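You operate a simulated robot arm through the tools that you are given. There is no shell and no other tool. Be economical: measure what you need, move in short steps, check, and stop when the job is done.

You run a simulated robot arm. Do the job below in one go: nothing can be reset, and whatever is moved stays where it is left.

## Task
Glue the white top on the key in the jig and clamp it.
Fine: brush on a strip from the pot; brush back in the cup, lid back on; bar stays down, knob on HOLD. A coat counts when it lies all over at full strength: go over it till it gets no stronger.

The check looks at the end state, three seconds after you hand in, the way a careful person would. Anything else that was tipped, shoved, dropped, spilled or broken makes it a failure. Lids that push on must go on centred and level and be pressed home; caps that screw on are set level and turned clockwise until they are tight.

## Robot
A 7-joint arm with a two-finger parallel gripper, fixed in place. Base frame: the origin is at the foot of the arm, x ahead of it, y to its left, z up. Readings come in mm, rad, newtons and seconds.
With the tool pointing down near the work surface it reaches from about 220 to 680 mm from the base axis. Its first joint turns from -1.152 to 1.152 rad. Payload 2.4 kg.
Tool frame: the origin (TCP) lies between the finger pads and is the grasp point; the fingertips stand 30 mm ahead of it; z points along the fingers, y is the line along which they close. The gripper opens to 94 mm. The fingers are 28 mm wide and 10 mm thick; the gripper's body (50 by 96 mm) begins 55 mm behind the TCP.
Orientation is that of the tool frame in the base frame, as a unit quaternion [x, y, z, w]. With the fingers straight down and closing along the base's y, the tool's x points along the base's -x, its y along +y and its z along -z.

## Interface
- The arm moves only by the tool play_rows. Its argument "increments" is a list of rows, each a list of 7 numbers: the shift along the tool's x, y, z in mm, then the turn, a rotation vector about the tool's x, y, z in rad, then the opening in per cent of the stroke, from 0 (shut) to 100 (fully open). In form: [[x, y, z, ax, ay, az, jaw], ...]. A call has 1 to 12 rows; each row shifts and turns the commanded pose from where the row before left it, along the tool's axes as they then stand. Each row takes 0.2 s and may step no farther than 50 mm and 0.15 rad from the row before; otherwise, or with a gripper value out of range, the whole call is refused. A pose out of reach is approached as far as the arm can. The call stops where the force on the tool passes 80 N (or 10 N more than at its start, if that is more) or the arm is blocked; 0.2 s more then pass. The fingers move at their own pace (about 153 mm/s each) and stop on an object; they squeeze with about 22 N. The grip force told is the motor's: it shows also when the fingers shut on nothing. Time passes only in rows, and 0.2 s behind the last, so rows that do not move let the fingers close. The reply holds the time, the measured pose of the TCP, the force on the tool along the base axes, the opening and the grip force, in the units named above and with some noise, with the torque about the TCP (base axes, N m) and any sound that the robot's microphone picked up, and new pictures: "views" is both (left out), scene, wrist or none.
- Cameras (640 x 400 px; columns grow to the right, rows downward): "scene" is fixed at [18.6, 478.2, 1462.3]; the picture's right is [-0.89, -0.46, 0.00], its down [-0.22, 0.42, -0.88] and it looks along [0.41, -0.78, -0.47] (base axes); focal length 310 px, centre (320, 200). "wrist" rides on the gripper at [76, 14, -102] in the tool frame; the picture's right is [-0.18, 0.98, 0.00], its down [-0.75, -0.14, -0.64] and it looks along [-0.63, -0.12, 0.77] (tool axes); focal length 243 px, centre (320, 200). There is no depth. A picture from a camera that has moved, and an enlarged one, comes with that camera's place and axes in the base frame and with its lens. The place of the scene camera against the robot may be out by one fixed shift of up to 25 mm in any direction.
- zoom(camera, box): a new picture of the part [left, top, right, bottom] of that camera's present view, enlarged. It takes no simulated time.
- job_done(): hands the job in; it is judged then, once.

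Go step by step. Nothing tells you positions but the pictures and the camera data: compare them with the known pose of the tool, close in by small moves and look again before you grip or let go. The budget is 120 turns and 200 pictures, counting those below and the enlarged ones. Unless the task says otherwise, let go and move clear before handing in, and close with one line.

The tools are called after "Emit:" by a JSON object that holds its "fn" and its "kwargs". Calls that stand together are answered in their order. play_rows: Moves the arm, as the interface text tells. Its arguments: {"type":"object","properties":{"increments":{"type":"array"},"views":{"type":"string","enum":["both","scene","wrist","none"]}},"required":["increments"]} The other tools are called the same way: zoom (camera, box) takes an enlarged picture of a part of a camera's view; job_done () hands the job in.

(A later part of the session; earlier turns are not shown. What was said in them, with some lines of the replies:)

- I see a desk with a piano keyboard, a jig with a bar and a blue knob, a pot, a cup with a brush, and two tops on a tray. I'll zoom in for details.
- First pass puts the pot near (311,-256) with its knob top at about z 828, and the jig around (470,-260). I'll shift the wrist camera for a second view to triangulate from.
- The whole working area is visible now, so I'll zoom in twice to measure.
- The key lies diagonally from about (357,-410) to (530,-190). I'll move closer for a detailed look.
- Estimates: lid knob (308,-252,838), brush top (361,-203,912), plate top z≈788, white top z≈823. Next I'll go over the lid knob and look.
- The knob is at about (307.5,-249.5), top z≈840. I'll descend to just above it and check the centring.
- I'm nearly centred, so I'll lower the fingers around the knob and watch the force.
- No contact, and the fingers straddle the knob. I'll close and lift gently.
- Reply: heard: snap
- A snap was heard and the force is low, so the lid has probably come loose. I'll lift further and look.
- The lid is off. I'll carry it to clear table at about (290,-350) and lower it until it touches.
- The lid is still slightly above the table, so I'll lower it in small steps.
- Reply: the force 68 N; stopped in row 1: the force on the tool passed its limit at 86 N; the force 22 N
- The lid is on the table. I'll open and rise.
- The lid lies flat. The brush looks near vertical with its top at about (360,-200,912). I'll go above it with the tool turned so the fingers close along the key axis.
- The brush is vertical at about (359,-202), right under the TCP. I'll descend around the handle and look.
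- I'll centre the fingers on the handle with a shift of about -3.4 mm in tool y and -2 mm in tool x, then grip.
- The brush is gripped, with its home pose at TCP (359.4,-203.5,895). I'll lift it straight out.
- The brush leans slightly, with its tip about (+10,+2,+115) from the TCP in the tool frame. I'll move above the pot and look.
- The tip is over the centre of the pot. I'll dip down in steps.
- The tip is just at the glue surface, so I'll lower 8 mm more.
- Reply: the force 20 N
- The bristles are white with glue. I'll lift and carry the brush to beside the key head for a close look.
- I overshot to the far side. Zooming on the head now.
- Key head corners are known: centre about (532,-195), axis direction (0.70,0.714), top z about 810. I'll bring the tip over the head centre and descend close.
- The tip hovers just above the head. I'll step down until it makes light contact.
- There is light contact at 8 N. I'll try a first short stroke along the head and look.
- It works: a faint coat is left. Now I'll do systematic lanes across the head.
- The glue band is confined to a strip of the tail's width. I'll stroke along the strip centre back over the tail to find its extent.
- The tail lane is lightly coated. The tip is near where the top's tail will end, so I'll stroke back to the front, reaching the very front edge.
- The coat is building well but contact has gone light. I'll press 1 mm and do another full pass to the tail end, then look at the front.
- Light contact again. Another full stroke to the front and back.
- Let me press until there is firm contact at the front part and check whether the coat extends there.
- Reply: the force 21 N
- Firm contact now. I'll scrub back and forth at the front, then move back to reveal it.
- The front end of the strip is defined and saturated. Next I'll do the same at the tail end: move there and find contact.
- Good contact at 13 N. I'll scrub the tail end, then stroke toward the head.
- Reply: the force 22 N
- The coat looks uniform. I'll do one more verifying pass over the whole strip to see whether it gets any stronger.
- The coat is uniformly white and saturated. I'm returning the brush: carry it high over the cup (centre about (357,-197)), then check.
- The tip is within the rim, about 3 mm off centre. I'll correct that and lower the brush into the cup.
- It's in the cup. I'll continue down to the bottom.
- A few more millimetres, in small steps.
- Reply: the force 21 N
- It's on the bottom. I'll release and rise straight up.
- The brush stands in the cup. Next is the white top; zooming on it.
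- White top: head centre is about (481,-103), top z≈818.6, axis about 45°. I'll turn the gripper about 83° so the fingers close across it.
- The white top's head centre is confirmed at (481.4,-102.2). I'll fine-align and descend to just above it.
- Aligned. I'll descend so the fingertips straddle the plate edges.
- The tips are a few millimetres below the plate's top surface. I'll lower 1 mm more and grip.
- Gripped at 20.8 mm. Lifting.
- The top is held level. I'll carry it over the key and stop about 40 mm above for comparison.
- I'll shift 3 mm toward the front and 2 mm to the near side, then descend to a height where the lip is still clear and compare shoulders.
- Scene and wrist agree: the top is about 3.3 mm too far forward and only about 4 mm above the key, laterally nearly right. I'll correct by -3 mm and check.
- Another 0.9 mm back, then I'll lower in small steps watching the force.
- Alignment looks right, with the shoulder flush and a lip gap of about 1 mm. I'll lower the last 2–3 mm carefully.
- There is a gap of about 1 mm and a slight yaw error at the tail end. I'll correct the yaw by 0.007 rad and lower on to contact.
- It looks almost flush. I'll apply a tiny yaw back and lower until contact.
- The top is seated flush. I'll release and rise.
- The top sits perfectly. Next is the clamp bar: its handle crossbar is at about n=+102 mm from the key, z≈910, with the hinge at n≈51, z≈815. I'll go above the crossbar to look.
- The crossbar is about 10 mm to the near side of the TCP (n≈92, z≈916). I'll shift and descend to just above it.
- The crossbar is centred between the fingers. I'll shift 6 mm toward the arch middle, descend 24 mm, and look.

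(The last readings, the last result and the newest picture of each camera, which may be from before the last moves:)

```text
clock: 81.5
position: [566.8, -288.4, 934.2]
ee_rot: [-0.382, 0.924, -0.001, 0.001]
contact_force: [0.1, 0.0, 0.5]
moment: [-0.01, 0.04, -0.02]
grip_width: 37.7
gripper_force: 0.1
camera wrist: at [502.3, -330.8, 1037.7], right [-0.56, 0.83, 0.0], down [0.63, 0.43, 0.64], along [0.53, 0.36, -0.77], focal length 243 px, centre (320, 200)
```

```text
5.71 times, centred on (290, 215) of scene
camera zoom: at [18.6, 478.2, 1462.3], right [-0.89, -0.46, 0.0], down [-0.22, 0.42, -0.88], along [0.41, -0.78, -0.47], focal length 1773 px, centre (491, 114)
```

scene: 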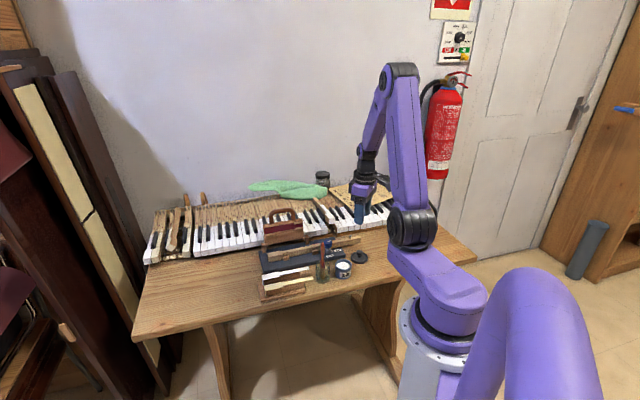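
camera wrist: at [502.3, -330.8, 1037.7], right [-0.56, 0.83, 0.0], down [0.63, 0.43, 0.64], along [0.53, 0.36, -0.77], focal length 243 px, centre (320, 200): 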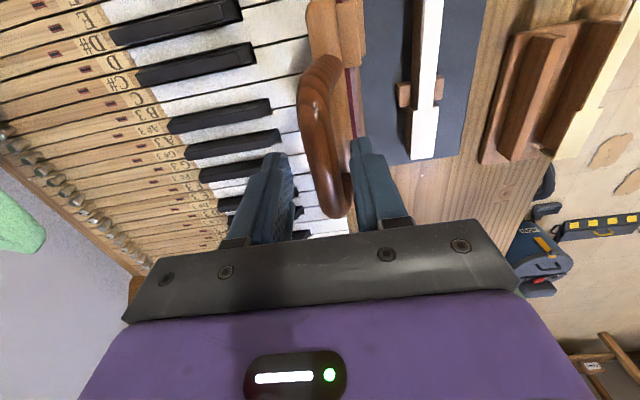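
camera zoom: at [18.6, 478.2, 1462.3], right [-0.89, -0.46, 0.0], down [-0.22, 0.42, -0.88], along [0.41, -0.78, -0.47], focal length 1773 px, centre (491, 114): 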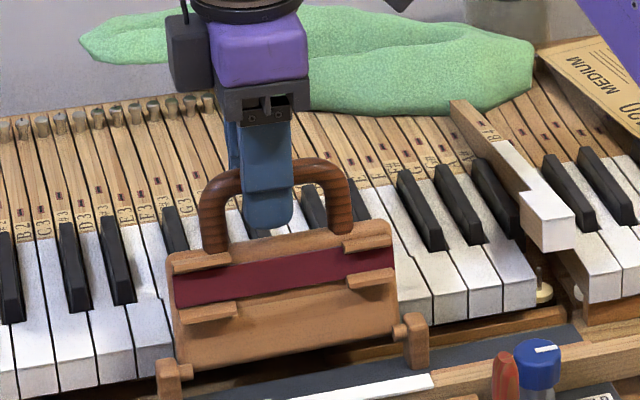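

The fingers straddle the crossbar. I'll raise 8 mm and close on it.

Emit:
{"fn": "play_rows", "kwargs": {"increments": [[0, 0, -8, 0, 0, 0, 40], [0, 0, 0, 0, 0, 0, 20], [0, 0, 0, 0, 0, 0, 5], [0, 0, 0, 0, 0, 0, 5], [0, 0, 0, 0, 0, 0, 5]], "views": "wrist"}}

Emit:
{"fn": "zoom", "kwargs": {"camera": "scene", "box": [250, 180, 330, 250]}}

```text
clock: 82.7
position: [566.3, -289.0, 942.4]
ee_rot: [-0.382, 0.924, -0.001, 0.0]
contact_force: [-11.0, 5.1, -0.4]
moment: [0.38, -0.03, 0.68]
grip_width: 15.8
gripper_force: 22.3
camera wrist: at [503.0, -330.1, 1045.0], right [-0.56, 0.83, 0.0], down [0.63, 0.43, 0.64], along [0.53, 0.36, -0.77], focal length 243 px, centre (320, 200)
```

wrist: 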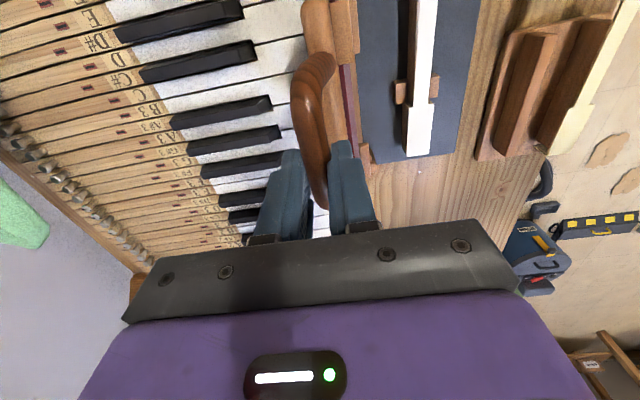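

```text
5.71 times, centred on (290, 215) of scene
camera zoom: at [18.5, 478.3, 1462.3], right [-0.89, -0.46, 0.0], down [-0.22, 0.42, -0.88], along [0.41, -0.78, -0.47], focal length 1773 px, centre (491, 114)
```

zoom: 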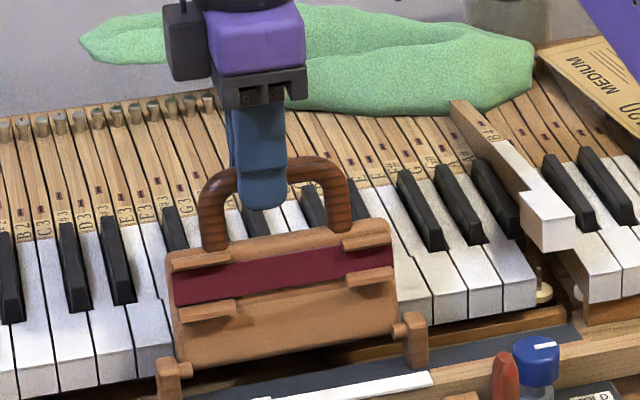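

Gripped with some side force toward the near side. I'll swing it along the arc in small portions and monitor.

Emit:
{"fn": "play_rows", "kwargs": {"increments": [[0, 5.7, -2, 0, 0, 0, 5], [0, 5.7, -1.5, 0, 0, 0, 5], [0, 5.9, -1.3, 0, 0, 0, 5], [0, 5.9, -1.1, 0, 0, 0, 5]], "views": "none"}}

Emit:
{"fn": "zoom", "kwargs": {"camera": "scene", "box": [250, 170, 340, 270]}}

```text
clock: 83.7
position: [551.9, -272.7, 949.7]
ee_rot: [-0.382, 0.924, -0.002, 0.002]
contact_force: [2.7, 2.5, -0.4]
moment: [-0.08, -0.1, -0.04]
grip_width: 15.9
gripper_force: 21.9
```

```text
4.00 times, centred on (295, 220) of scene
camera zoom: at [18.7, 478.2, 1462.3], right [-0.89, -0.46, 0.0], down [-0.22, 0.42, -0.88], along [0.41, -0.78, -0.47], focal length 1241 px, centre (420, 120)
```

zoom: 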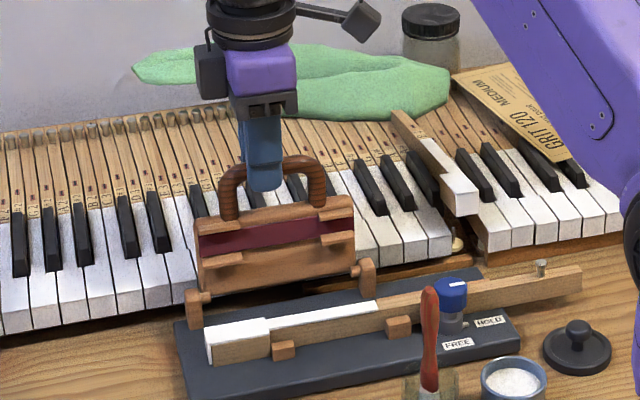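

The bar follows smoothly. Continuing the swing over the top.

Emit:
{"fn": "play_rows", "kwargs": {"increments": [[0, 11.9, -1.1, 0, 0, 0, 5], [0, 12, 0.1, 0, 0, 0, 5], [0, 11.8, 1.4, 0, 0, 0, 5], [0, 11.7, 2.6, 0, 0, 0, 5]], "views": "none"}}

Emit:
{"fn": "zoom", "kwargs": {"camera": "scene", "box": [250, 170, 340, 270]}}

```text
clock: 84.7
position: [517.0, -238.9, 945.2]
ee_rot: [-0.382, 0.924, -0.002, 0.001]
contact_force: [4.6, 3.8, 0.9]
moment: [-0.19, -0.04, 0.26]
grip_width: 15.7
gripper_force: 22.3
```

```text
4.00 times, centred on (295, 220) of scene
camera zoom: at [18.7, 478.3, 1462.3], right [-0.89, -0.46, 0.0], down [-0.22, 0.42, -0.88], along [0.41, -0.78, -0.47], focal length 1241 px, centre (420, 120)
```

zoom: 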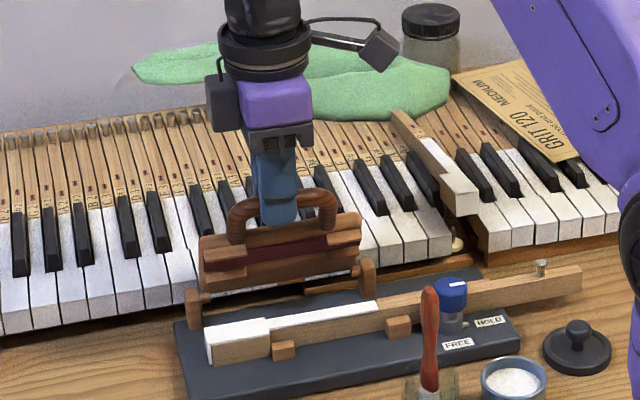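

Emit:
{"fn": "play_rows", "kwargs": {"increments": [[0, 11.3, 3.8, 0, 0, 0, 5], [0, 10.8, 5, 0, 0, 0, 5], [0, 10.3, 6.1, 0, 0, 0, 5], [0, 9.6, 7.1, 0, 0, 0, 5]], "views": "wrist"}}

Emit:
{"fn": "zoom", "kwargs": {"camera": "scene", "box": [250, 180, 340, 280]}}

```text
clock: 85.7
position: [487.7, -209.9, 923.6]
ee_rot: [-0.381, 0.925, -0.003, 0.0]
contact_force: [0.4, -1.3, 0.0]
moment: [-0.35, 0.15, 0.46]
grip_width: 15.6
gripper_force: 21.3
camera wrist: at [423.2, -253.2, 1026.9], right [-0.56, 0.83, 0.0], down [0.63, 0.43, 0.64], along [0.53, 0.36, -0.77], focal length 243 px, centre (320, 200)
```

wrist: 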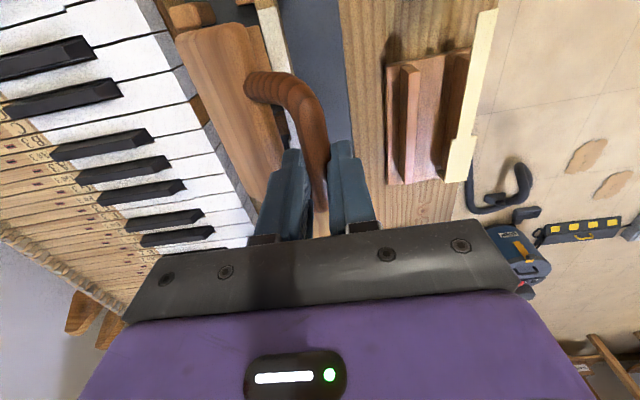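

```text
4.00 times, centred on (295, 230) of scene
camera zoom: at [18.6, 478.2, 1462.3], right [-0.89, -0.46, 0.0], down [-0.22, 0.42, -0.88], along [0.41, -0.78, -0.47], focal length 1241 px, centre (420, 80)
```

zoom: 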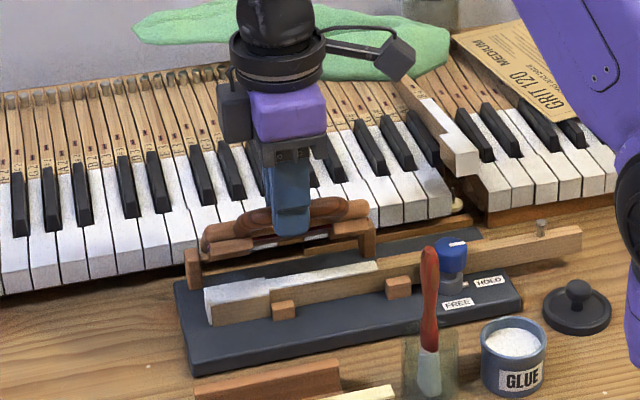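

Continuing down gently.

Emit:
{"fn": "play_rows", "kwargs": {"increments": [[0, 8.8, 8, 0, 0, 0, 5], [0, 7.8, 9, 0, 0, 0, 5], [0, 7, 9.8, 0, 0, 0, 5]], "views": "none"}}

Emit:
{"fn": "zoom", "kwargs": {"camera": "scene", "box": [250, 180, 340, 280]}}

```text
clock: 86.5
position: [471.1, -195.1, 897.8]
ee_rot: [-0.383, 0.924, -0.001, 0.0]
contact_force: [-4.2, -5.6, -0.4]
moment: [-0.43, 0.2, 0.63]
grip_width: 15.6
gripper_force: 22.0
```

```text
4.00 times, centred on (295, 230) of scene
camera zoom: at [18.5, 478.1, 1462.4], right [-0.89, -0.46, 0.0], down [-0.22, 0.42, -0.88], along [0.41, -0.78, -0.47], focal length 1241 px, centre (420, 80)
```

zoom: 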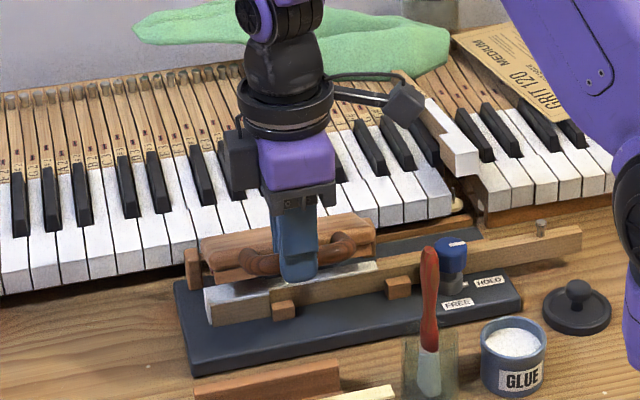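

Emit:
{"fn": "play_rows", "kwargs": {"increments": [[0.5, 5.8, 10.3, 0, 0, 0, 5], [0.5, 4.8, 11, 0, 0, 0, 5]], "views": "wrist"}}

Emit:
{"fn": "zoom", "kwargs": {"camera": "scene", "box": [255, 200, 335, 280]}}

```text
clock: 87.1
position: [464.8, -186.4, 876.8]
ee_rot: [-0.381, 0.925, -0.005, 0.004]
contact_force: [10.1, -15.6, -0.6]
moment: [-0.13, -0.6, 0.61]
grip_width: 15.6
gripper_force: 22.1
camera wrist: at [399.4, -229.2, 979.4], right [-0.56, 0.83, -0.01], down [0.63, 0.43, 0.65], along [0.54, 0.36, -0.76], focal length 243 px, centre (320, 200)
```

wrist: 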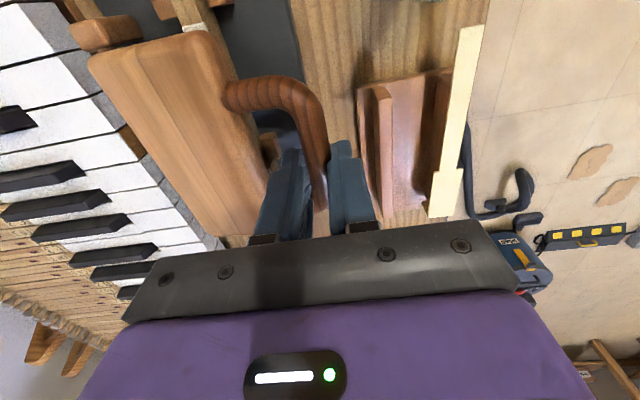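

```text
5.00 times, centred on (295, 240) of scene
camera zoom: at [19.0, 477.8, 1462.5], right [-0.89, -0.46, 0.0], down [-0.22, 0.42, -0.88], along [0.41, -0.78, -0.47], focal length 1551 px, centre (445, 0)
```

zoom: 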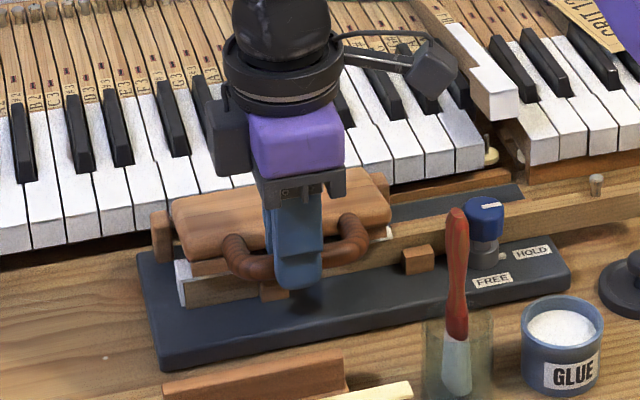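

There's a side force of about 18 N because I'm slightly too far out. I'll ease in and continue down.

Emit:
{"fn": "play_rows", "kwargs": {"increments": [[0, -2.5, 1, 0, 0, 0, 5], [0, 0, 0, 0, 0, 0, 5]], "views": "none"}}

Emit:
{"fn": "play_rows", "kwargs": {"increments": [[0, 1, 5, 0, 0, 0, 5], [0, 0.8, 5, 0, 0, 0, 5]], "views": "none"}}

Emit:
{"fn": "zoom", "kwargs": {"camera": "scene", "box": [255, 210, 325, 280]}}

```text
clock: 87.7
position: [464.0, -186.7, 875.2]
ee_rot: [-0.383, 0.924, -0.002, 0.0]
contact_force: [6.4, -6.3, 0.6]
moment: [-0.03, -0.31, 0.56]
grip_width: 15.7
gripper_force: 21.8
```

```text
clock: 88.3
position: [463.6, -184.6, 864.5]
ee_rot: [-0.383, 0.924, 0.001, -0.003]
contact_force: [-2.6, 4.3, -0.6]
moment: [-0.21, 0.27, 0.65]
grip_width: 15.7
gripper_force: 21.7
```

```text
5.71 times, centred on (290, 245) of scene
camera zoom: at [18.5, 478.3, 1462.3], right [-0.89, -0.46, 0.0], down [-0.22, 0.42, -0.88], along [0.41, -0.78, -0.47], focal length 1773 px, centre (491, -57)
```

zoom: 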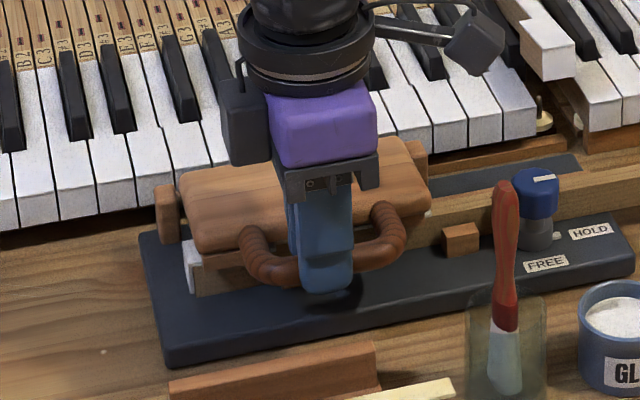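

Emit:
{"fn": "play_rows", "kwargs": {"increments": [[0, 0.3, 4, 0, 0, 0, 5], [0, 0, 4, 0, 0, 0, 5]], "views": "none"}}

Emit:
{"fn": "play_rows", "kwargs": {"increments": [[0, 0, 4, 0, 0, 0, 5], [0, 0, 3, 0, 0, 0, 5]], "views": "none"}}

Emit:
{"fn": "zoom", "kwargs": {"camera": "scene", "box": [255, 210, 325, 280]}}

```text
clock: 88.9
position: [462.1, -184.1, 856.7]
ee_rot: [-0.381, 0.925, 0.0, -0.002]
contact_force: [-12.2, 10.2, 5.1]
moment: [-0.02, 0.46, 0.6]
grip_width: 15.8
gripper_force: 22.2
```

```text
clock: 89.5
position: [462.7, -183.4, 849.4]
ee_rot: [-0.382, 0.924, 0.0, -0.002]
contact_force: [-17.0, 15.0, 19.7]
moment: [0.46, 0.26, 0.63]
grip_width: 16.0
gripper_force: 22.3
```

```text
5.71 times, centred on (290, 245) of scene
camera zoom: at [17.8, 478.7, 1462.2], right [-0.89, -0.46, 0.0], down [-0.22, 0.42, -0.88], along [0.41, -0.78, -0.47], focal length 1773 px, centre (491, -57)
```

zoom: 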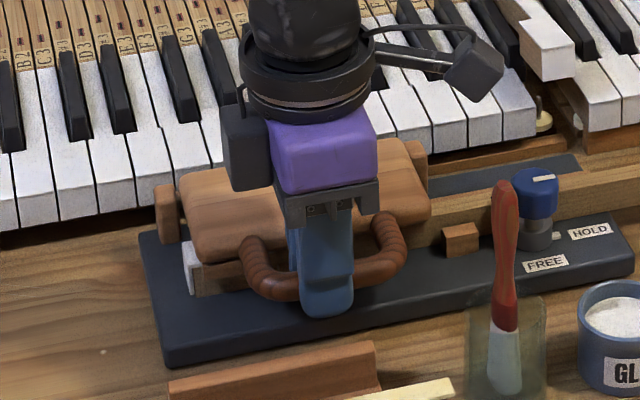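

Resistance has appeared, so the bar appears to rest on the top. I'll relieve the side load and release.

Emit:
{"fn": "play_rows", "kwargs": {"increments": [[0, 1.5, -1, 0, 0, 0, 5], [0, 0, 0, 0, 0, 0, 25], [0, 0, 0, 0, 0, 0, 30], [0, 0, -15, 0, 0, 0, 30], [0, 0, -30, 0, 0, 0, 30], [0, 0, -35, 0, 0, 0, 30], [0, 0, 0, 0, 0, 0, 30]], "views": "wrist"}}

Emit:
{"fn": "zoom", "kwargs": {"camera": "scene", "box": [260, 220, 330, 280]}}

```text
clock: 91.1
position: [464.8, -186.9, 924.8]
ee_rot: [-0.382, 0.924, -0.002, 0.0]
contact_force: [-0.2, -0.6, 0.3]
moment: [-0.01, -0.02, 0.01]
grip_width: 28.1
gripper_force: 0.0
camera wrist: at [400.4, -228.5, 1029.5], right [-0.56, 0.83, 0.0], down [0.63, 0.43, 0.64], along [0.53, 0.36, -0.77], focal length 243 px, centre (320, 200)
```

wrist: 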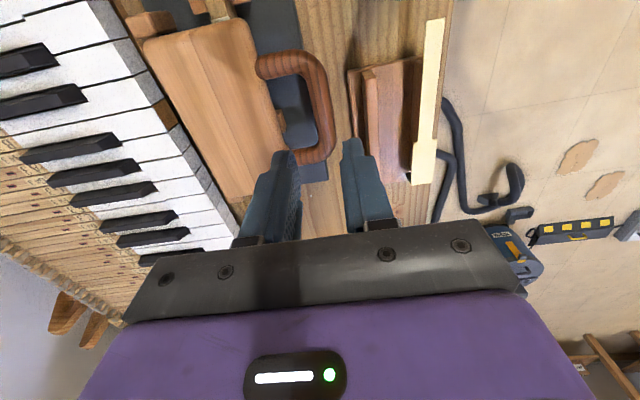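

```text
6.67 times, centred on (295, 250) of scene
camera zoom: at [18.6, 478.2, 1462.3], right [-0.89, -0.46, 0.0], down [-0.22, 0.42, -0.88], along [0.41, -0.78, -0.47], focal length 2068 px, centre (487, -133)
```

zoom: 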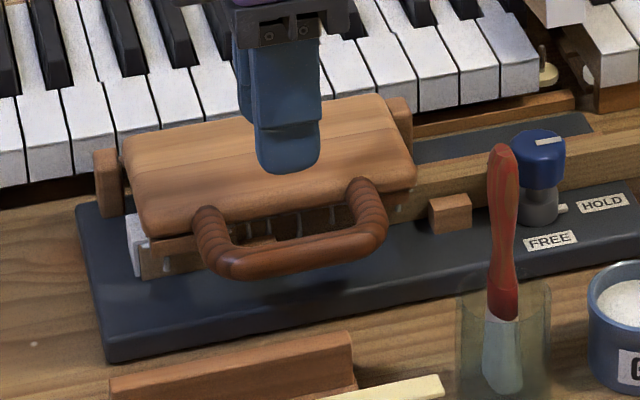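

Emit:
{"fn": "zoom", "kwargs": {"camera": "scene", "box": [270, 240, 310, 270]}}

Emit:
{"fn": "zoom", "kwargs": {"camera": "scene", "box": [310, 225, 365, 265]}}

```text
13.33 times, centred on (290, 255) of scene
camera zoom: at [18.6, 478.2, 1462.3], right [-0.89, -0.46, 0.0], down [-0.22, 0.42, -0.88], along [0.41, -0.78, -0.47], focal length 4136 px, centre (720, -533)
```

zoom: 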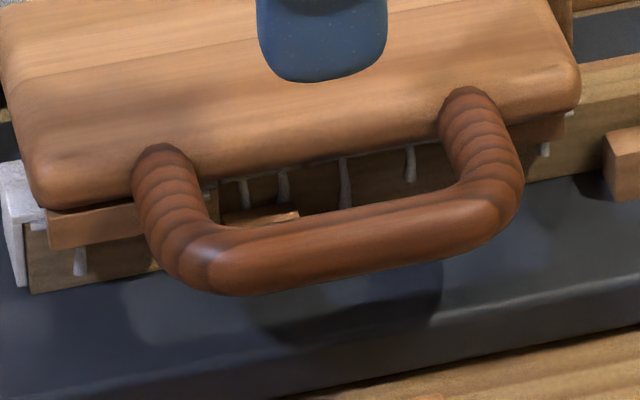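

```text
10.00 times, centred on (338, 245) of scene
camera zoom: at [18.6, 478.2, 1462.3], right [-0.89, -0.46, 0.0], down [-0.22, 0.42, -0.88], along [0.41, -0.78, -0.47], focal length 3102 px, centre (145, -250)
```

zoom: 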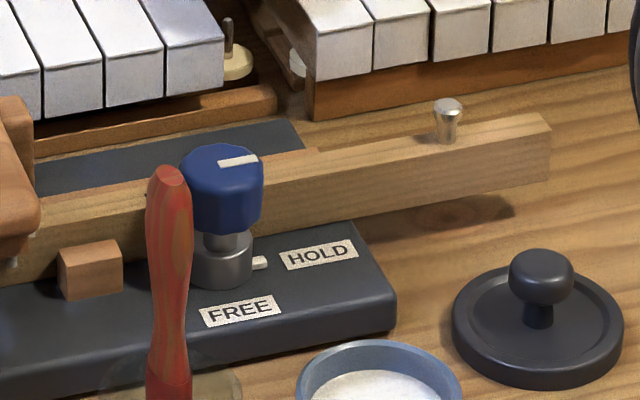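

Glue has squeezed out evenly along the top, so the bar is clamping well. Now the knob: I'll go above it to read its pointer.

Emit:
{"fn": "play_rows", "kwargs": {"increments": [[0, 0, -35, 0, 0, 0, 40], [34, -9.1, 0, 0, 0, 0, 40], [34, -9.1, 0, 0, 0, 0, 40], [34, -9.1, 0, 0, 0, 0, 40], [34, -9.1, 0, 0, 0, 0, 40], [0, 0, 0, 0, 0, 0, 40]], "views": "none"}}

Emit:
{"fn": "zoom", "kwargs": {"camera": "wrist", "box": [220, 60, 420, 220]}}

```text
clock: 92.5
position: [392.0, -306.9, 964.4]
ee_rot: [-0.382, 0.924, -0.001, 0.001]
contact_force: [0.4, -0.7, -0.3]
moment: [0.01, 0.02, -0.04]
grip_width: 37.8
gripper_force: 0.0
```

```text
2.50 times, centred on (320, 140) of wrist
camera zoom: at [327.1, -349.0, 1067.3], right [-0.56, 0.83, 0.0], down [0.63, 0.43, 0.64], along [0.53, 0.36, -0.77], focal length 606 px, centre (320, 350)
```

zoom: 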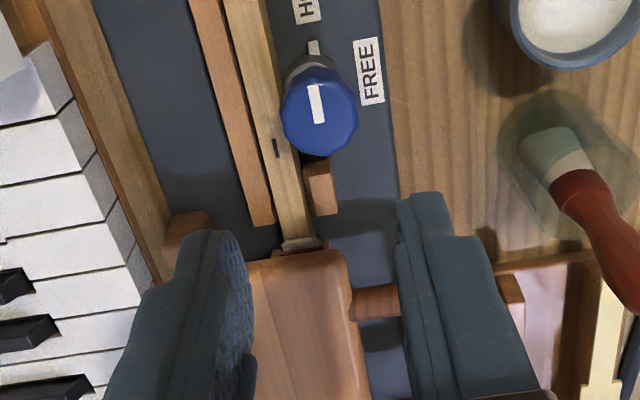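

Emit:
{"fn": "play_rows", "kwargs": {"increments": [[30, 0, 0, 0, 0, 0, 40], [25, 0, 0, 0, 0, 0, 40], [0, 0, 20, 0, 0, 0, 40], [0, 0, 20, 0, 0, 0, 40], [0, 0, 0, 0, 0, 0, 40]], "views": "none"}}

Emit:
{"fn": "zoom", "kwargs": {"camera": "wrist", "box": [240, 80, 400, 220]}}

Emit:
{"fn": "zoom", "kwargs": {"camera": "scene", "box": [320, 235, 350, 260]}}

```text
clock: 93.7
position: [352.8, -346.3, 926.0]
ee_rot: [-0.383, 0.924, -0.001, 0.0]
contact_force: [-0.1, 0.4, -1.3]
moment: [-0.02, 0.01, 0.01]
grip_width: 37.4
gripper_force: 0.1
```

```text
2.86 times, centred on (320, 150) of wrist
camera zoom: at [288.2, -388.4, 1027.9], right [-0.56, 0.83, 0.0], down [0.63, 0.43, 0.64], along [0.53, 0.36, -0.77], focal length 693 px, centre (320, 343)
```

zoom: 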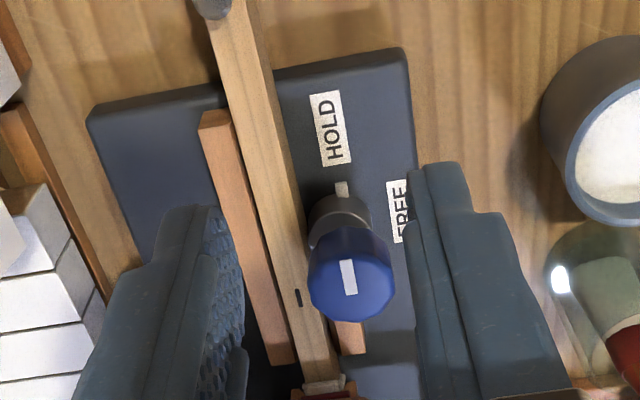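

```text
16.00 times, centred on (335, 248) of scene
camera zoom: at [18.6, 478.2, 1462.3], right [-0.89, -0.46, 0.0], down [-0.22, 0.42, -0.88], along [0.41, -0.78, -0.47], focal length 4963 px, centre (80, -560)
```

zoom: 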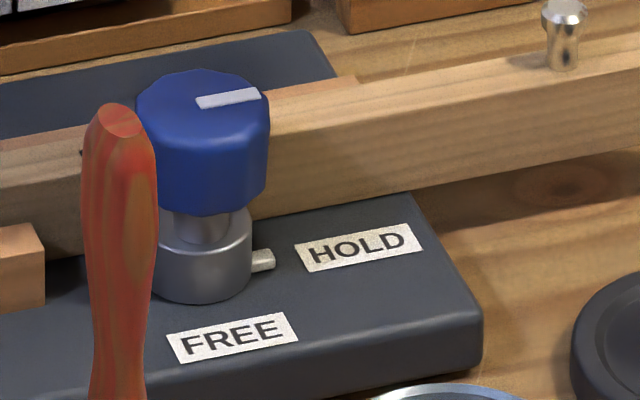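

Emit:
{"fn": "zoom", "kwargs": {"camera": "wrist", "box": [310, 105, 350, 165]}}

Emit:
{"fn": "zoom", "kwargs": {"camera": "scene", "box": [326, 236, 342, 250]}}

```text
6.67 times, centred on (330, 135) of wrist
camera zoom: at [288.2, -388.4, 1027.9], right [-0.56, 0.83, 0.0], down [0.63, 0.43, 0.64], along [0.53, 0.36, -0.77], focal length 1618 px, centre (253, 633)
```

zoom: 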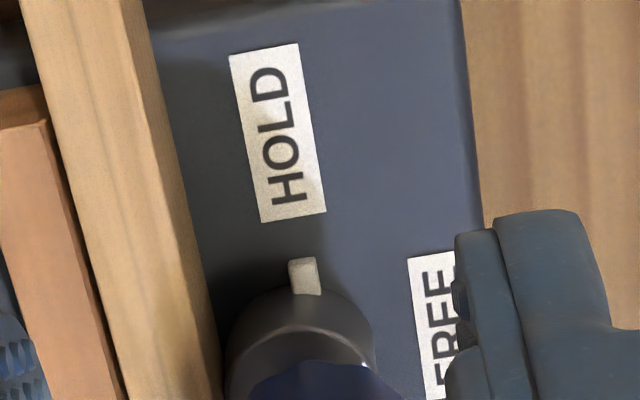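

```text
16.00 times, centred on (334, 243) of scene
camera zoom: at [18.6, 478.2, 1462.3], right [-0.89, -0.46, 0.0], down [-0.22, 0.42, -0.88], along [0.41, -0.78, -0.47], focal length 4963 px, centre (96, -488)
```

zoom: 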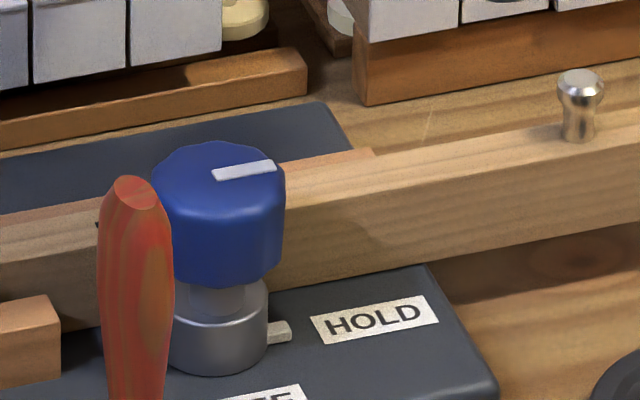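

The pointer line and the index peg both point at HOLD (toward the key's rear end), as they did at the start, so the knob is already on HOLD and I leave it alone. Next is the lid: I'll go above it.

Emit:
{"fn": "play_rows", "kwargs": {"increments": [[22.8, 20.5, 0, 0, 0, 0, 50], [22.8, 20.5, 0, 0, 0, 0, 50], [0, 0, 28, 0, 0, 0, 50], [0, 0, 28, 0, 0, 0, 50], [0, 0, 0, 0, 0, 0, 50]], "views": "none"}}

Emit:
{"fn": "zoom", "kwargs": {"camera": "wrist", "box": [220, 80, 420, 220]}}

```text
clock: 94.9
position: [288.3, -346.9, 868.1]
ee_rot: [-0.382, 0.924, -0.002, -0.001]
contact_force: [-0.1, 0.6, -0.4]
moment: [0.0, 0.02, -0.01]
grip_width: 46.9
gripper_force: 0.1
```

```text
2.86 times, centred on (320, 150) of wrist
camera zoom: at [224.9, -388.7, 971.8], right [-0.56, 0.83, 0.0], down [0.63, 0.43, 0.64], along [0.53, 0.36, -0.77], focal length 693 px, centre (320, 343)
```

zoom: 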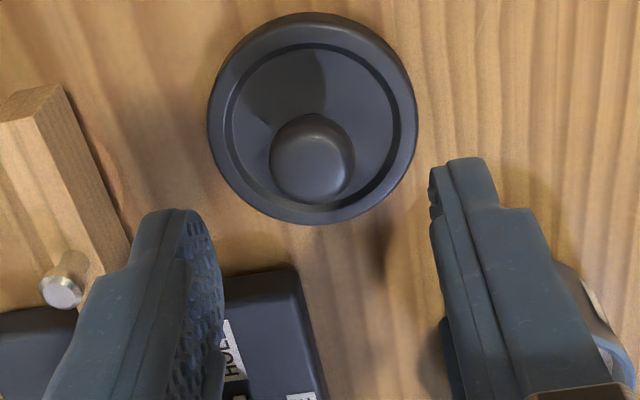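

I'm slightly off, so I'll correct and descend around the lid knob to the same grip height as before.

Emit:
{"fn": "play_rows", "kwargs": {"increments": [[-2, -1, 16, 0, 0, 0, 50], [0, 0, 16, 0, 0, 0, 50], [0, 0, 10, 0, 0, 0, 50], [0, 0, 5, 0, 0, 0, 50], [0, 0, 0, 0, 0, 0, 50]], "views": "none"}}

Emit:
{"fn": "zoom", "kwargs": {"camera": "wrist", "box": [220, 80, 420, 220]}}

Emit:
{"fn": "zoom", "kwargs": {"camera": "scene", "box": [330, 210, 400, 280]}}

```text
clock: 96.1
position: [293.1, -347.3, 821.3]
ee_rot: [-0.382, 0.924, -0.002, 0.0]
contact_force: [-0.6, 0.4, -0.2]
moment: [0.01, 0.02, 0.0]
grip_width: 46.9
gripper_force: 0.1
```

```text
2.86 times, centred on (320, 150) of wrist
camera zoom: at [228.6, -389.8, 924.9], right [-0.56, 0.83, 0.0], down [0.63, 0.43, 0.64], along [0.53, 0.36, -0.77], focal length 693 px, centre (320, 343)
```

zoom: 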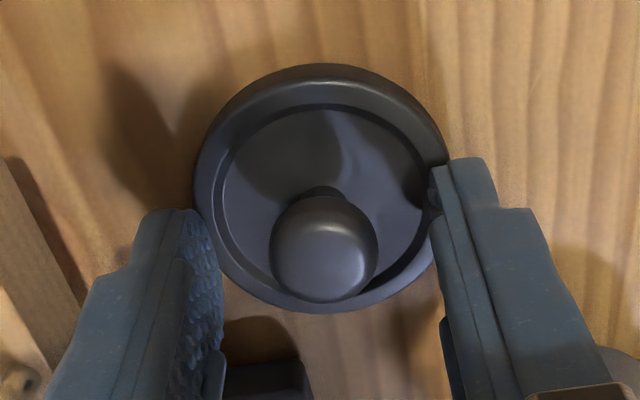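

```text
5.71 times, centred on (365, 245) of scene
camera zoom: at [18.6, 478.2, 1462.3], right [-0.89, -0.46, 0.0], down [-0.22, 0.42, -0.88], along [0.41, -0.78, -0.47], focal length 1773 px, centre (63, -57)
```

zoom: 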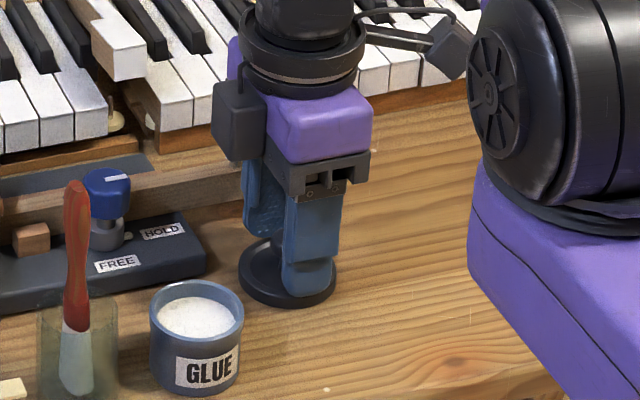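

Centred. I'll lower 1 mm more, close, and lift.

Emit:
{"fn": "play_rows", "kwargs": {"increments": [[0, 0, 1, 0, 0, 0, 50], [0, 0, 0, 0, 0, 0, 20], [0, 0, 0, 0, 0, 0, 0], [0, 0, 0, 0, 0, 0, 0], [0, 0, -10, 0, 0, 0, 0], [0, 0, -30, 0, 0, 0, 0], [0, 0, -40, 0, 0, 0, 0], [0, 0, 0, 0, 0, 0, 0]], "views": "wrist"}}

Emit:
{"fn": "zoom", "kwargs": {"camera": "scene", "box": [310, 200, 400, 290]}}

```text
clock: 97.9
position: [295.2, -349.2, 900.0]
ee_rot: [-0.381, 0.924, -0.001, 0.001]
contact_force: [0.7, -0.1, -0.5]
moment: [0.03, 0.04, 0.04]
grip_width: 19.1
gripper_force: 21.9
camera wrist: at [231.5, -391.1, 1003.1], right [-0.56, 0.83, 0.0], down [0.63, 0.43, 0.64], along [0.53, 0.36, -0.77], focal length 243 px, centre (320, 200)
```

wrist: 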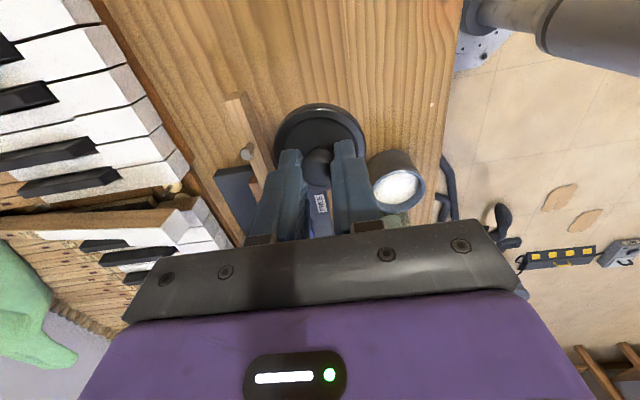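

```text
4.44 times, centred on (355, 245) of scene
camera zoom: at [18.6, 478.2, 1462.3], right [-0.89, -0.46, 0.0], down [-0.22, 0.42, -0.88], along [0.41, -0.78, -0.47], focal length 1379 px, centre (164, 0)
```

zoom: 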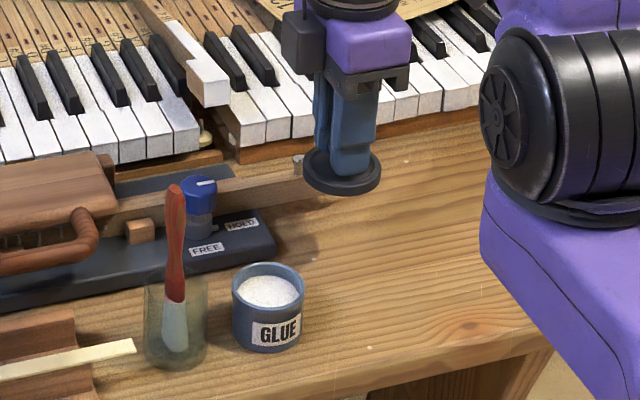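

The lid is lifted. I'll bring it over the pot at (308,-250).

Emit:
{"fn": "play_rows", "kwargs": {"increments": [[-26.6, 20, 0, 0, 0, 0, 0], [-26.6, 20, 0, 0, 0, 0, 0], [-26.5, 20, 0, 0, 0, 0, 0], [0, 0, 20, 0, 0, 0, 0], [0, 0, 0, 0, 0, 0, 0]], "views": "none"}}

Emit:
{"fn": "zoom", "kwargs": {"camera": "wrist", "box": [240, 60, 400, 200]}}

Emit:
{"fn": "zoom", "kwargs": {"camera": "scene", "box": [315, 215, 375, 285]}}

```text
clock: 99.1
position: [306.9, -249.0, 880.1]
ee_rot: [-0.382, 0.924, -0.002, 0.0]
contact_force: [0.0, 0.8, 0.5]
moment: [-0.02, 0.01, -0.01]
grip_width: 19.1
gripper_force: 22.6
```

```text
2.86 times, centred on (320, 130) of wrist
camera zoom: at [242.3, -291.0, 983.6], right [-0.56, 0.83, 0.0], down [0.63, 0.43, 0.64], along [0.53, 0.36, -0.77], focal length 693 px, centre (320, 400)
```

zoom: 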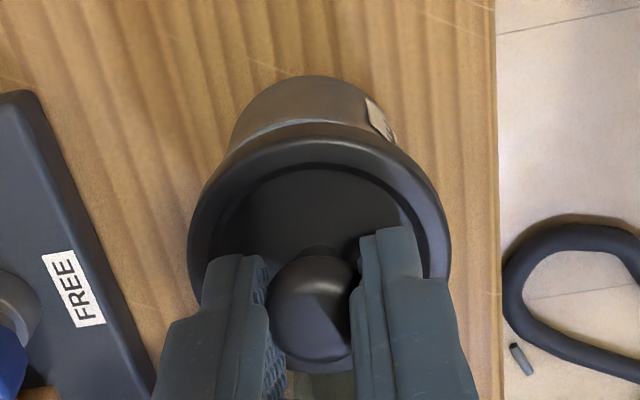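

```text
5.71 times, centred on (345, 250) of scene
camera zoom: at [18.6, 478.2, 1462.3], right [-0.89, -0.46, 0.0], down [-0.22, 0.42, -0.88], along [0.41, -0.78, -0.47], focal length 1773 px, centre (177, -86)
```

zoom: 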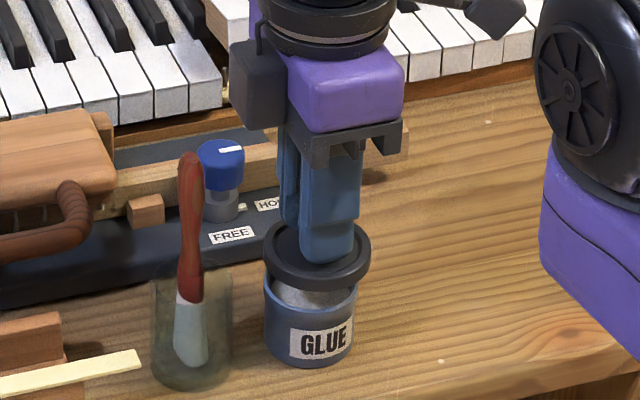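

The scene shows the lid about 3 mm short toward the front-right. I'll correct by 2.9 mm along +u and 0.9 mm in n, then descend near the rim.

Emit:
{"fn": "play_rows", "kwargs": {"increments": [[-2.9, -0.9, 0, 0, 0, 0, 0], [0, 0, 10, 0, 0, 0, 0], [0, 0, 8, 0, 0, 0, 0], [0, 0, 0, 0, 0, 0, 0]], "views": "none"}}

Emit:
{"fn": "zoom", "kwargs": {"camera": "scene", "box": [325, 245, 361, 285]}}

Emit:
{"fn": "zoom", "kwargs": {"camera": "wrist", "box": [260, 60, 380, 170]}}

```text
clock: 100.1
position: [309.8, -247.8, 863.4]
ee_rot: [-0.381, 0.924, -0.001, 0.0]
contact_force: [0.7, 0.0, 0.1]
moment: [0.0, 0.0, 0.0]
grip_width: 18.9
gripper_force: 21.7
```

```text
10.00 times, centred on (343, 265) of scene
camera zoom: at [18.6, 478.2, 1462.3], right [-0.89, -0.46, 0.0], down [-0.22, 0.42, -0.88], along [0.41, -0.78, -0.47], focal length 3102 px, centre (90, -450)
```

zoom: 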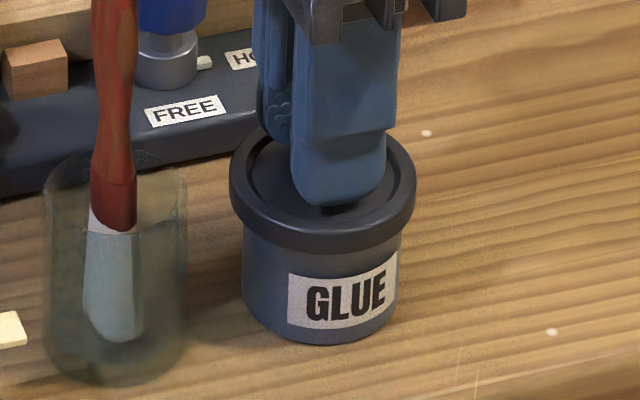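

```text
3.64 times, centred on (320, 115) of wrist
camera zoom: at [245.7, -290.7, 965.4], right [-0.56, 0.83, 0.0], down [0.63, 0.43, 0.64], along [0.53, 0.36, -0.77], focal length 882 px, centre (320, 509)
```

zoom: 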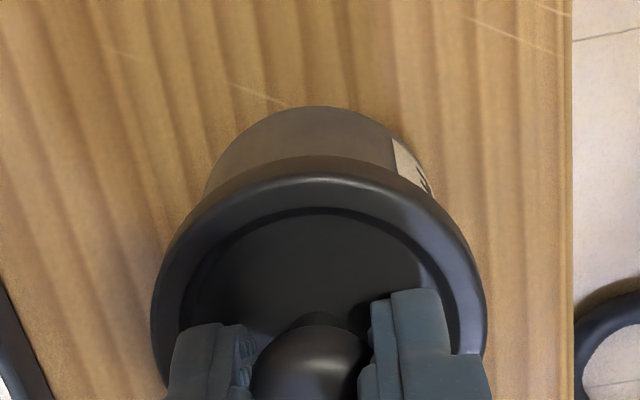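

The lid is aligned over the pot. I'll lower in small steps.

Emit:
{"fn": "play_rows", "kwargs": {"increments": [[0, 0.3, 2, 0, 0, 0, 0], [0, 0, 2, 0, 0, 0, 0], [0, 0, 0, 0, 0, 0, 0]], "views": "none"}}

Emit:
{"fn": "play_rows", "kwargs": {"increments": [[0, 0, 1, 0, 0, 0, 0], [0, 0, 1, 0, 0, 0, 0]], "views": "none"}}

Emit:
{"fn": "zoom", "kwargs": {"camera": "scene", "box": [325, 245, 361, 285]}}

```text
clock: 100.9
position: [310.2, -247.6, 858.8]
ee_rot: [-0.382, 0.924, -0.002, 0.001]
contact_force: [-1.8, -1.5, 0.2]
moment: [-0.09, 0.03, -0.01]
grip_width: 18.9
gripper_force: 22.5
```

```text
clock: 101.5
position: [310.9, -246.3, 857.5]
ee_rot: [-0.382, 0.924, -0.002, 0.001]
contact_force: [-1.0, 0.4, 0.0]
moment: [-0.01, 0.02, 0.01]
grip_width: 19.1
gripper_force: 21.6
```

```text
10.00 times, centred on (343, 265) of scene
camera zoom: at [18.6, 478.2, 1462.3], right [-0.89, -0.46, 0.0], down [-0.22, 0.42, -0.88], along [0.41, -0.78, -0.47], focal length 3102 px, centre (90, -450)
```

zoom: 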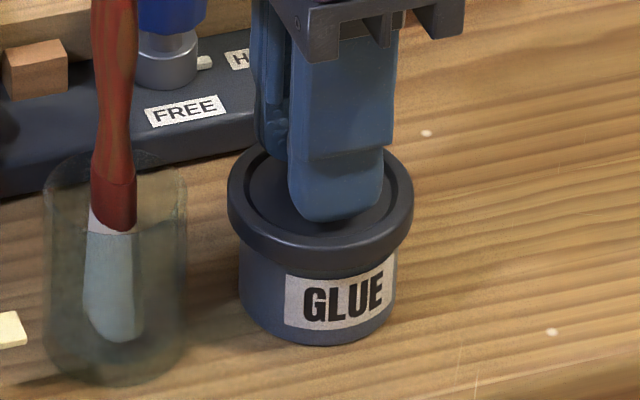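

Emit:
{"fn": "play_rows", "kwargs": {"increments": [[0, 0, 1.5, 0, 0, 0, 0], [0, 0, 1.5, 0, 0, 0, 0]], "views": "none"}}

Emit:
{"fn": "play_rows", "kwargs": {"increments": [[0, 0, 1, 0, 0, 0, 0], [0, 0, 1, 0, 0, 0, 0]], "views": "none"}}

Emit:
{"fn": "zoom", "kwargs": {"camera": "scene", "box": [325, 245, 361, 285]}}

```text
clock: 102.1
position: [309.2, -249.6, 854.9]
ee_rot: [-0.382, 0.924, -0.004, 0.001]
contact_force: [-1.0, -4.8, 32.2]
moment: [-0.14, 0.11, -0.02]
grip_width: 19.7
gripper_force: 22.4
heard: snap
```

```text
clock: 102.8
position: [311.3, -247.7, 855.5]
ee_rot: [-0.38, 0.925, -0.004, 0.002]
contact_force: [-4.2, 1.9, 19.5]
moment: [0.22, 0.28, 0.05]
grip_width: 19.6
gripper_force: 22.1
stopped in row 2: the force on the tool passed its limit at 84 N (the readings are from after the stop); the commanded pose is now the measured one
```

```text
10.00 times, centred on (343, 265) of scene
camera zoom: at [18.3, 478.4, 1462.3], right [-0.89, -0.46, 0.0], down [-0.22, 0.42, -0.88], along [0.41, -0.78, -0.47], focal length 3102 px, centre (90, -450)
```

zoom: 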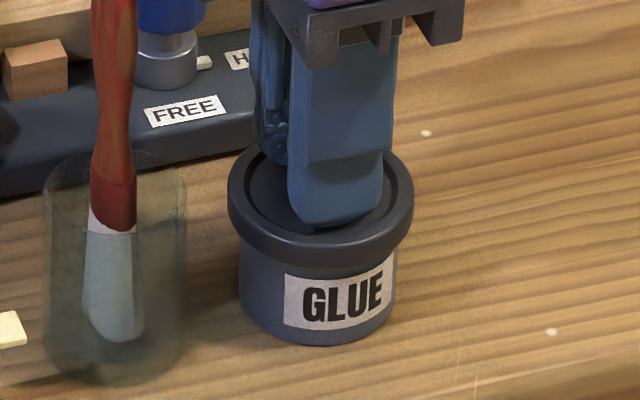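

Snapped on and pressed to 84 N. I'll release, rise, and inspect.

Emit:
{"fn": "play_rows", "kwargs": {"increments": [[0, 0, -0.3, 0, 0, 0, 30], [0, 0, 0, 0, 0, 0, 50], [0, 0, -15, 0, 0, 0, 50], [0, 0, -35, 0, 0, 0, 50], [0, 0, -35, 0, 0, 0, 50], [20, -20, -30, 0, 0, 0, 50], [20, -20, -20, 0, 0, 0, 50]], "views": "both"}}

Emit:
{"fn": "zoom", "kwargs": {"camera": "scene", "box": [325, 235, 365, 285]}}

Emit:
{"fn": "zoom", "kwargs": {"camera": "wrist", "box": [270, 100, 430, 220]}}

```text
clock: 104.4
position: [311.2, -304.8, 989.1]
ee_rot: [-0.38, 0.925, -0.004, 0.001]
contact_force: [-0.2, 0.9, -0.7]
moment: [-0.01, 0.01, -0.01]
grip_width: 47.1
gripper_force: 0.0
camera wrist: at [245.6, -345.3, 1091.2], right [-0.56, 0.83, -0.01], down [0.63, 0.43, 0.64], along [0.54, 0.36, -0.77], focal length 243 px, centre (320, 200)
```

scene: 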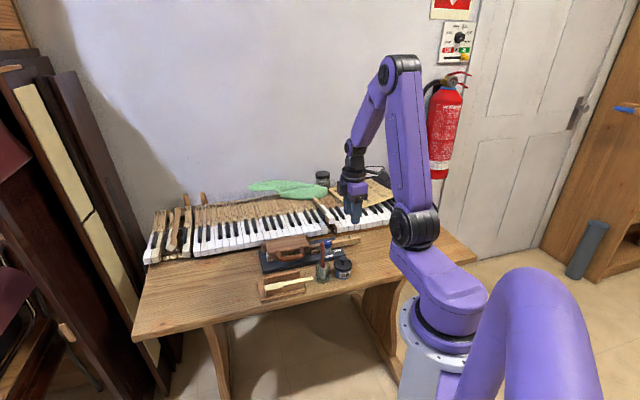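
wrist: 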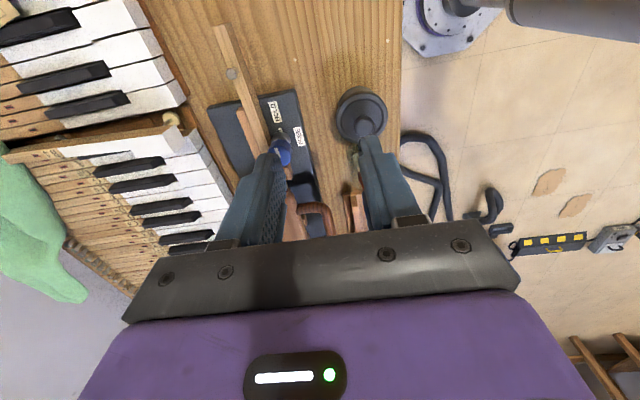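

```text
8.00 times, centred on (345, 260) of scene
camera zoom: at [18.6, 478.2, 1462.3], right [-0.89, -0.46, 0.0], down [-0.22, 0.42, -0.88], along [0.41, -0.78, -0.47], focal length 2482 px, centre (120, -280)
```

zoom: 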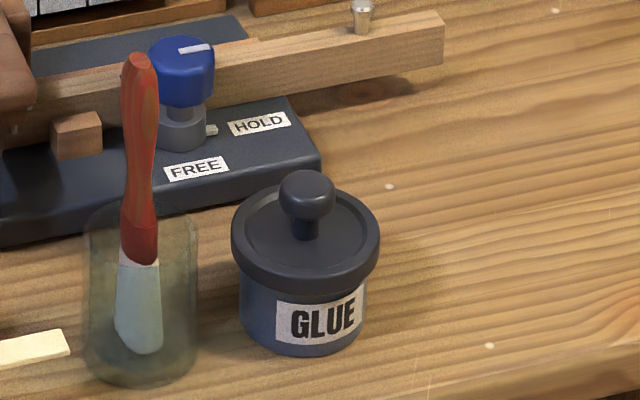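

```text
3.33 times, centred on (350, 160) of wrist
camera zoom: at [245.6, -345.3, 1091.2], right [-0.56, 0.83, -0.01], down [0.63, 0.43, 0.64], along [0.54, 0.36, -0.77], focal length 809 px, centre (220, 333)
```

zoom: 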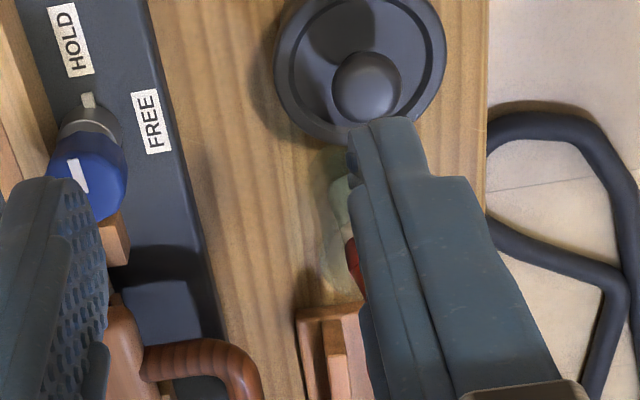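

The lid sits level and the pointer lies on HOLD. A last check of the clamp and the surroundings.

Emit:
{"fn": "zoom", "kwargs": {"camera": "scene", "box": [255, 225, 365, 305]}}

Emit:
{"fn": "zoom", "kwargs": {"camera": "scene", "box": [260, 235, 315, 275]}}

```text
5.00 times, centred on (310, 265) of scene
camera zoom: at [18.6, 478.2, 1462.3], right [-0.89, -0.46, 0.0], down [-0.22, 0.42, -0.88], along [0.41, -0.78, -0.47], focal length 1551 px, centre (370, -125)
```

zoom: 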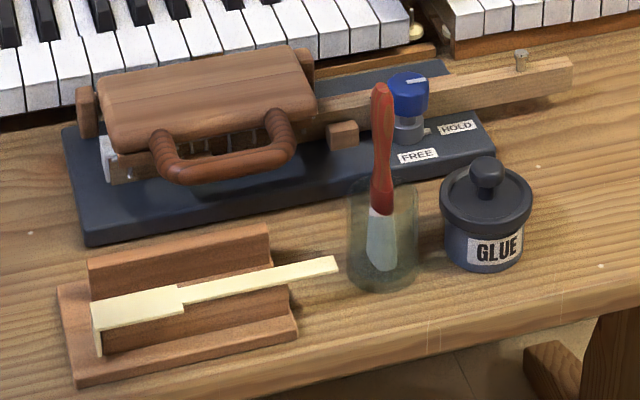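

```text
10.00 times, centred on (288, 255) of scene
camera zoom: at [18.6, 478.2, 1462.3], right [-0.89, -0.46, 0.0], down [-0.22, 0.42, -0.88], along [0.41, -0.78, -0.47], focal length 3102 px, centre (645, -350)
```

zoom: 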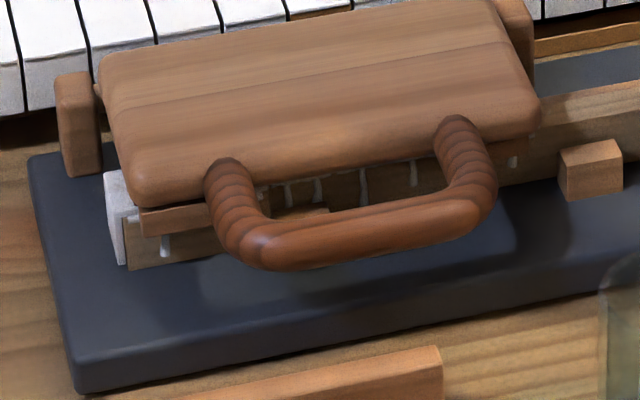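

Everything is in its end state: the top is glued and clamped, the bar is down with the knob on HOLD, the brush is in the cup, and the lid is pressed home. Handing in.

Emit:
{"fn": "job_done", "kwargs": {}}

```text
The job is handed in.
```

The white top is glued on the key and clamped: the bar is down, the brush is back in the cup, and the lid is snapped back on. The knob's pointer was already on HOLD at the start, so I left it untouched.
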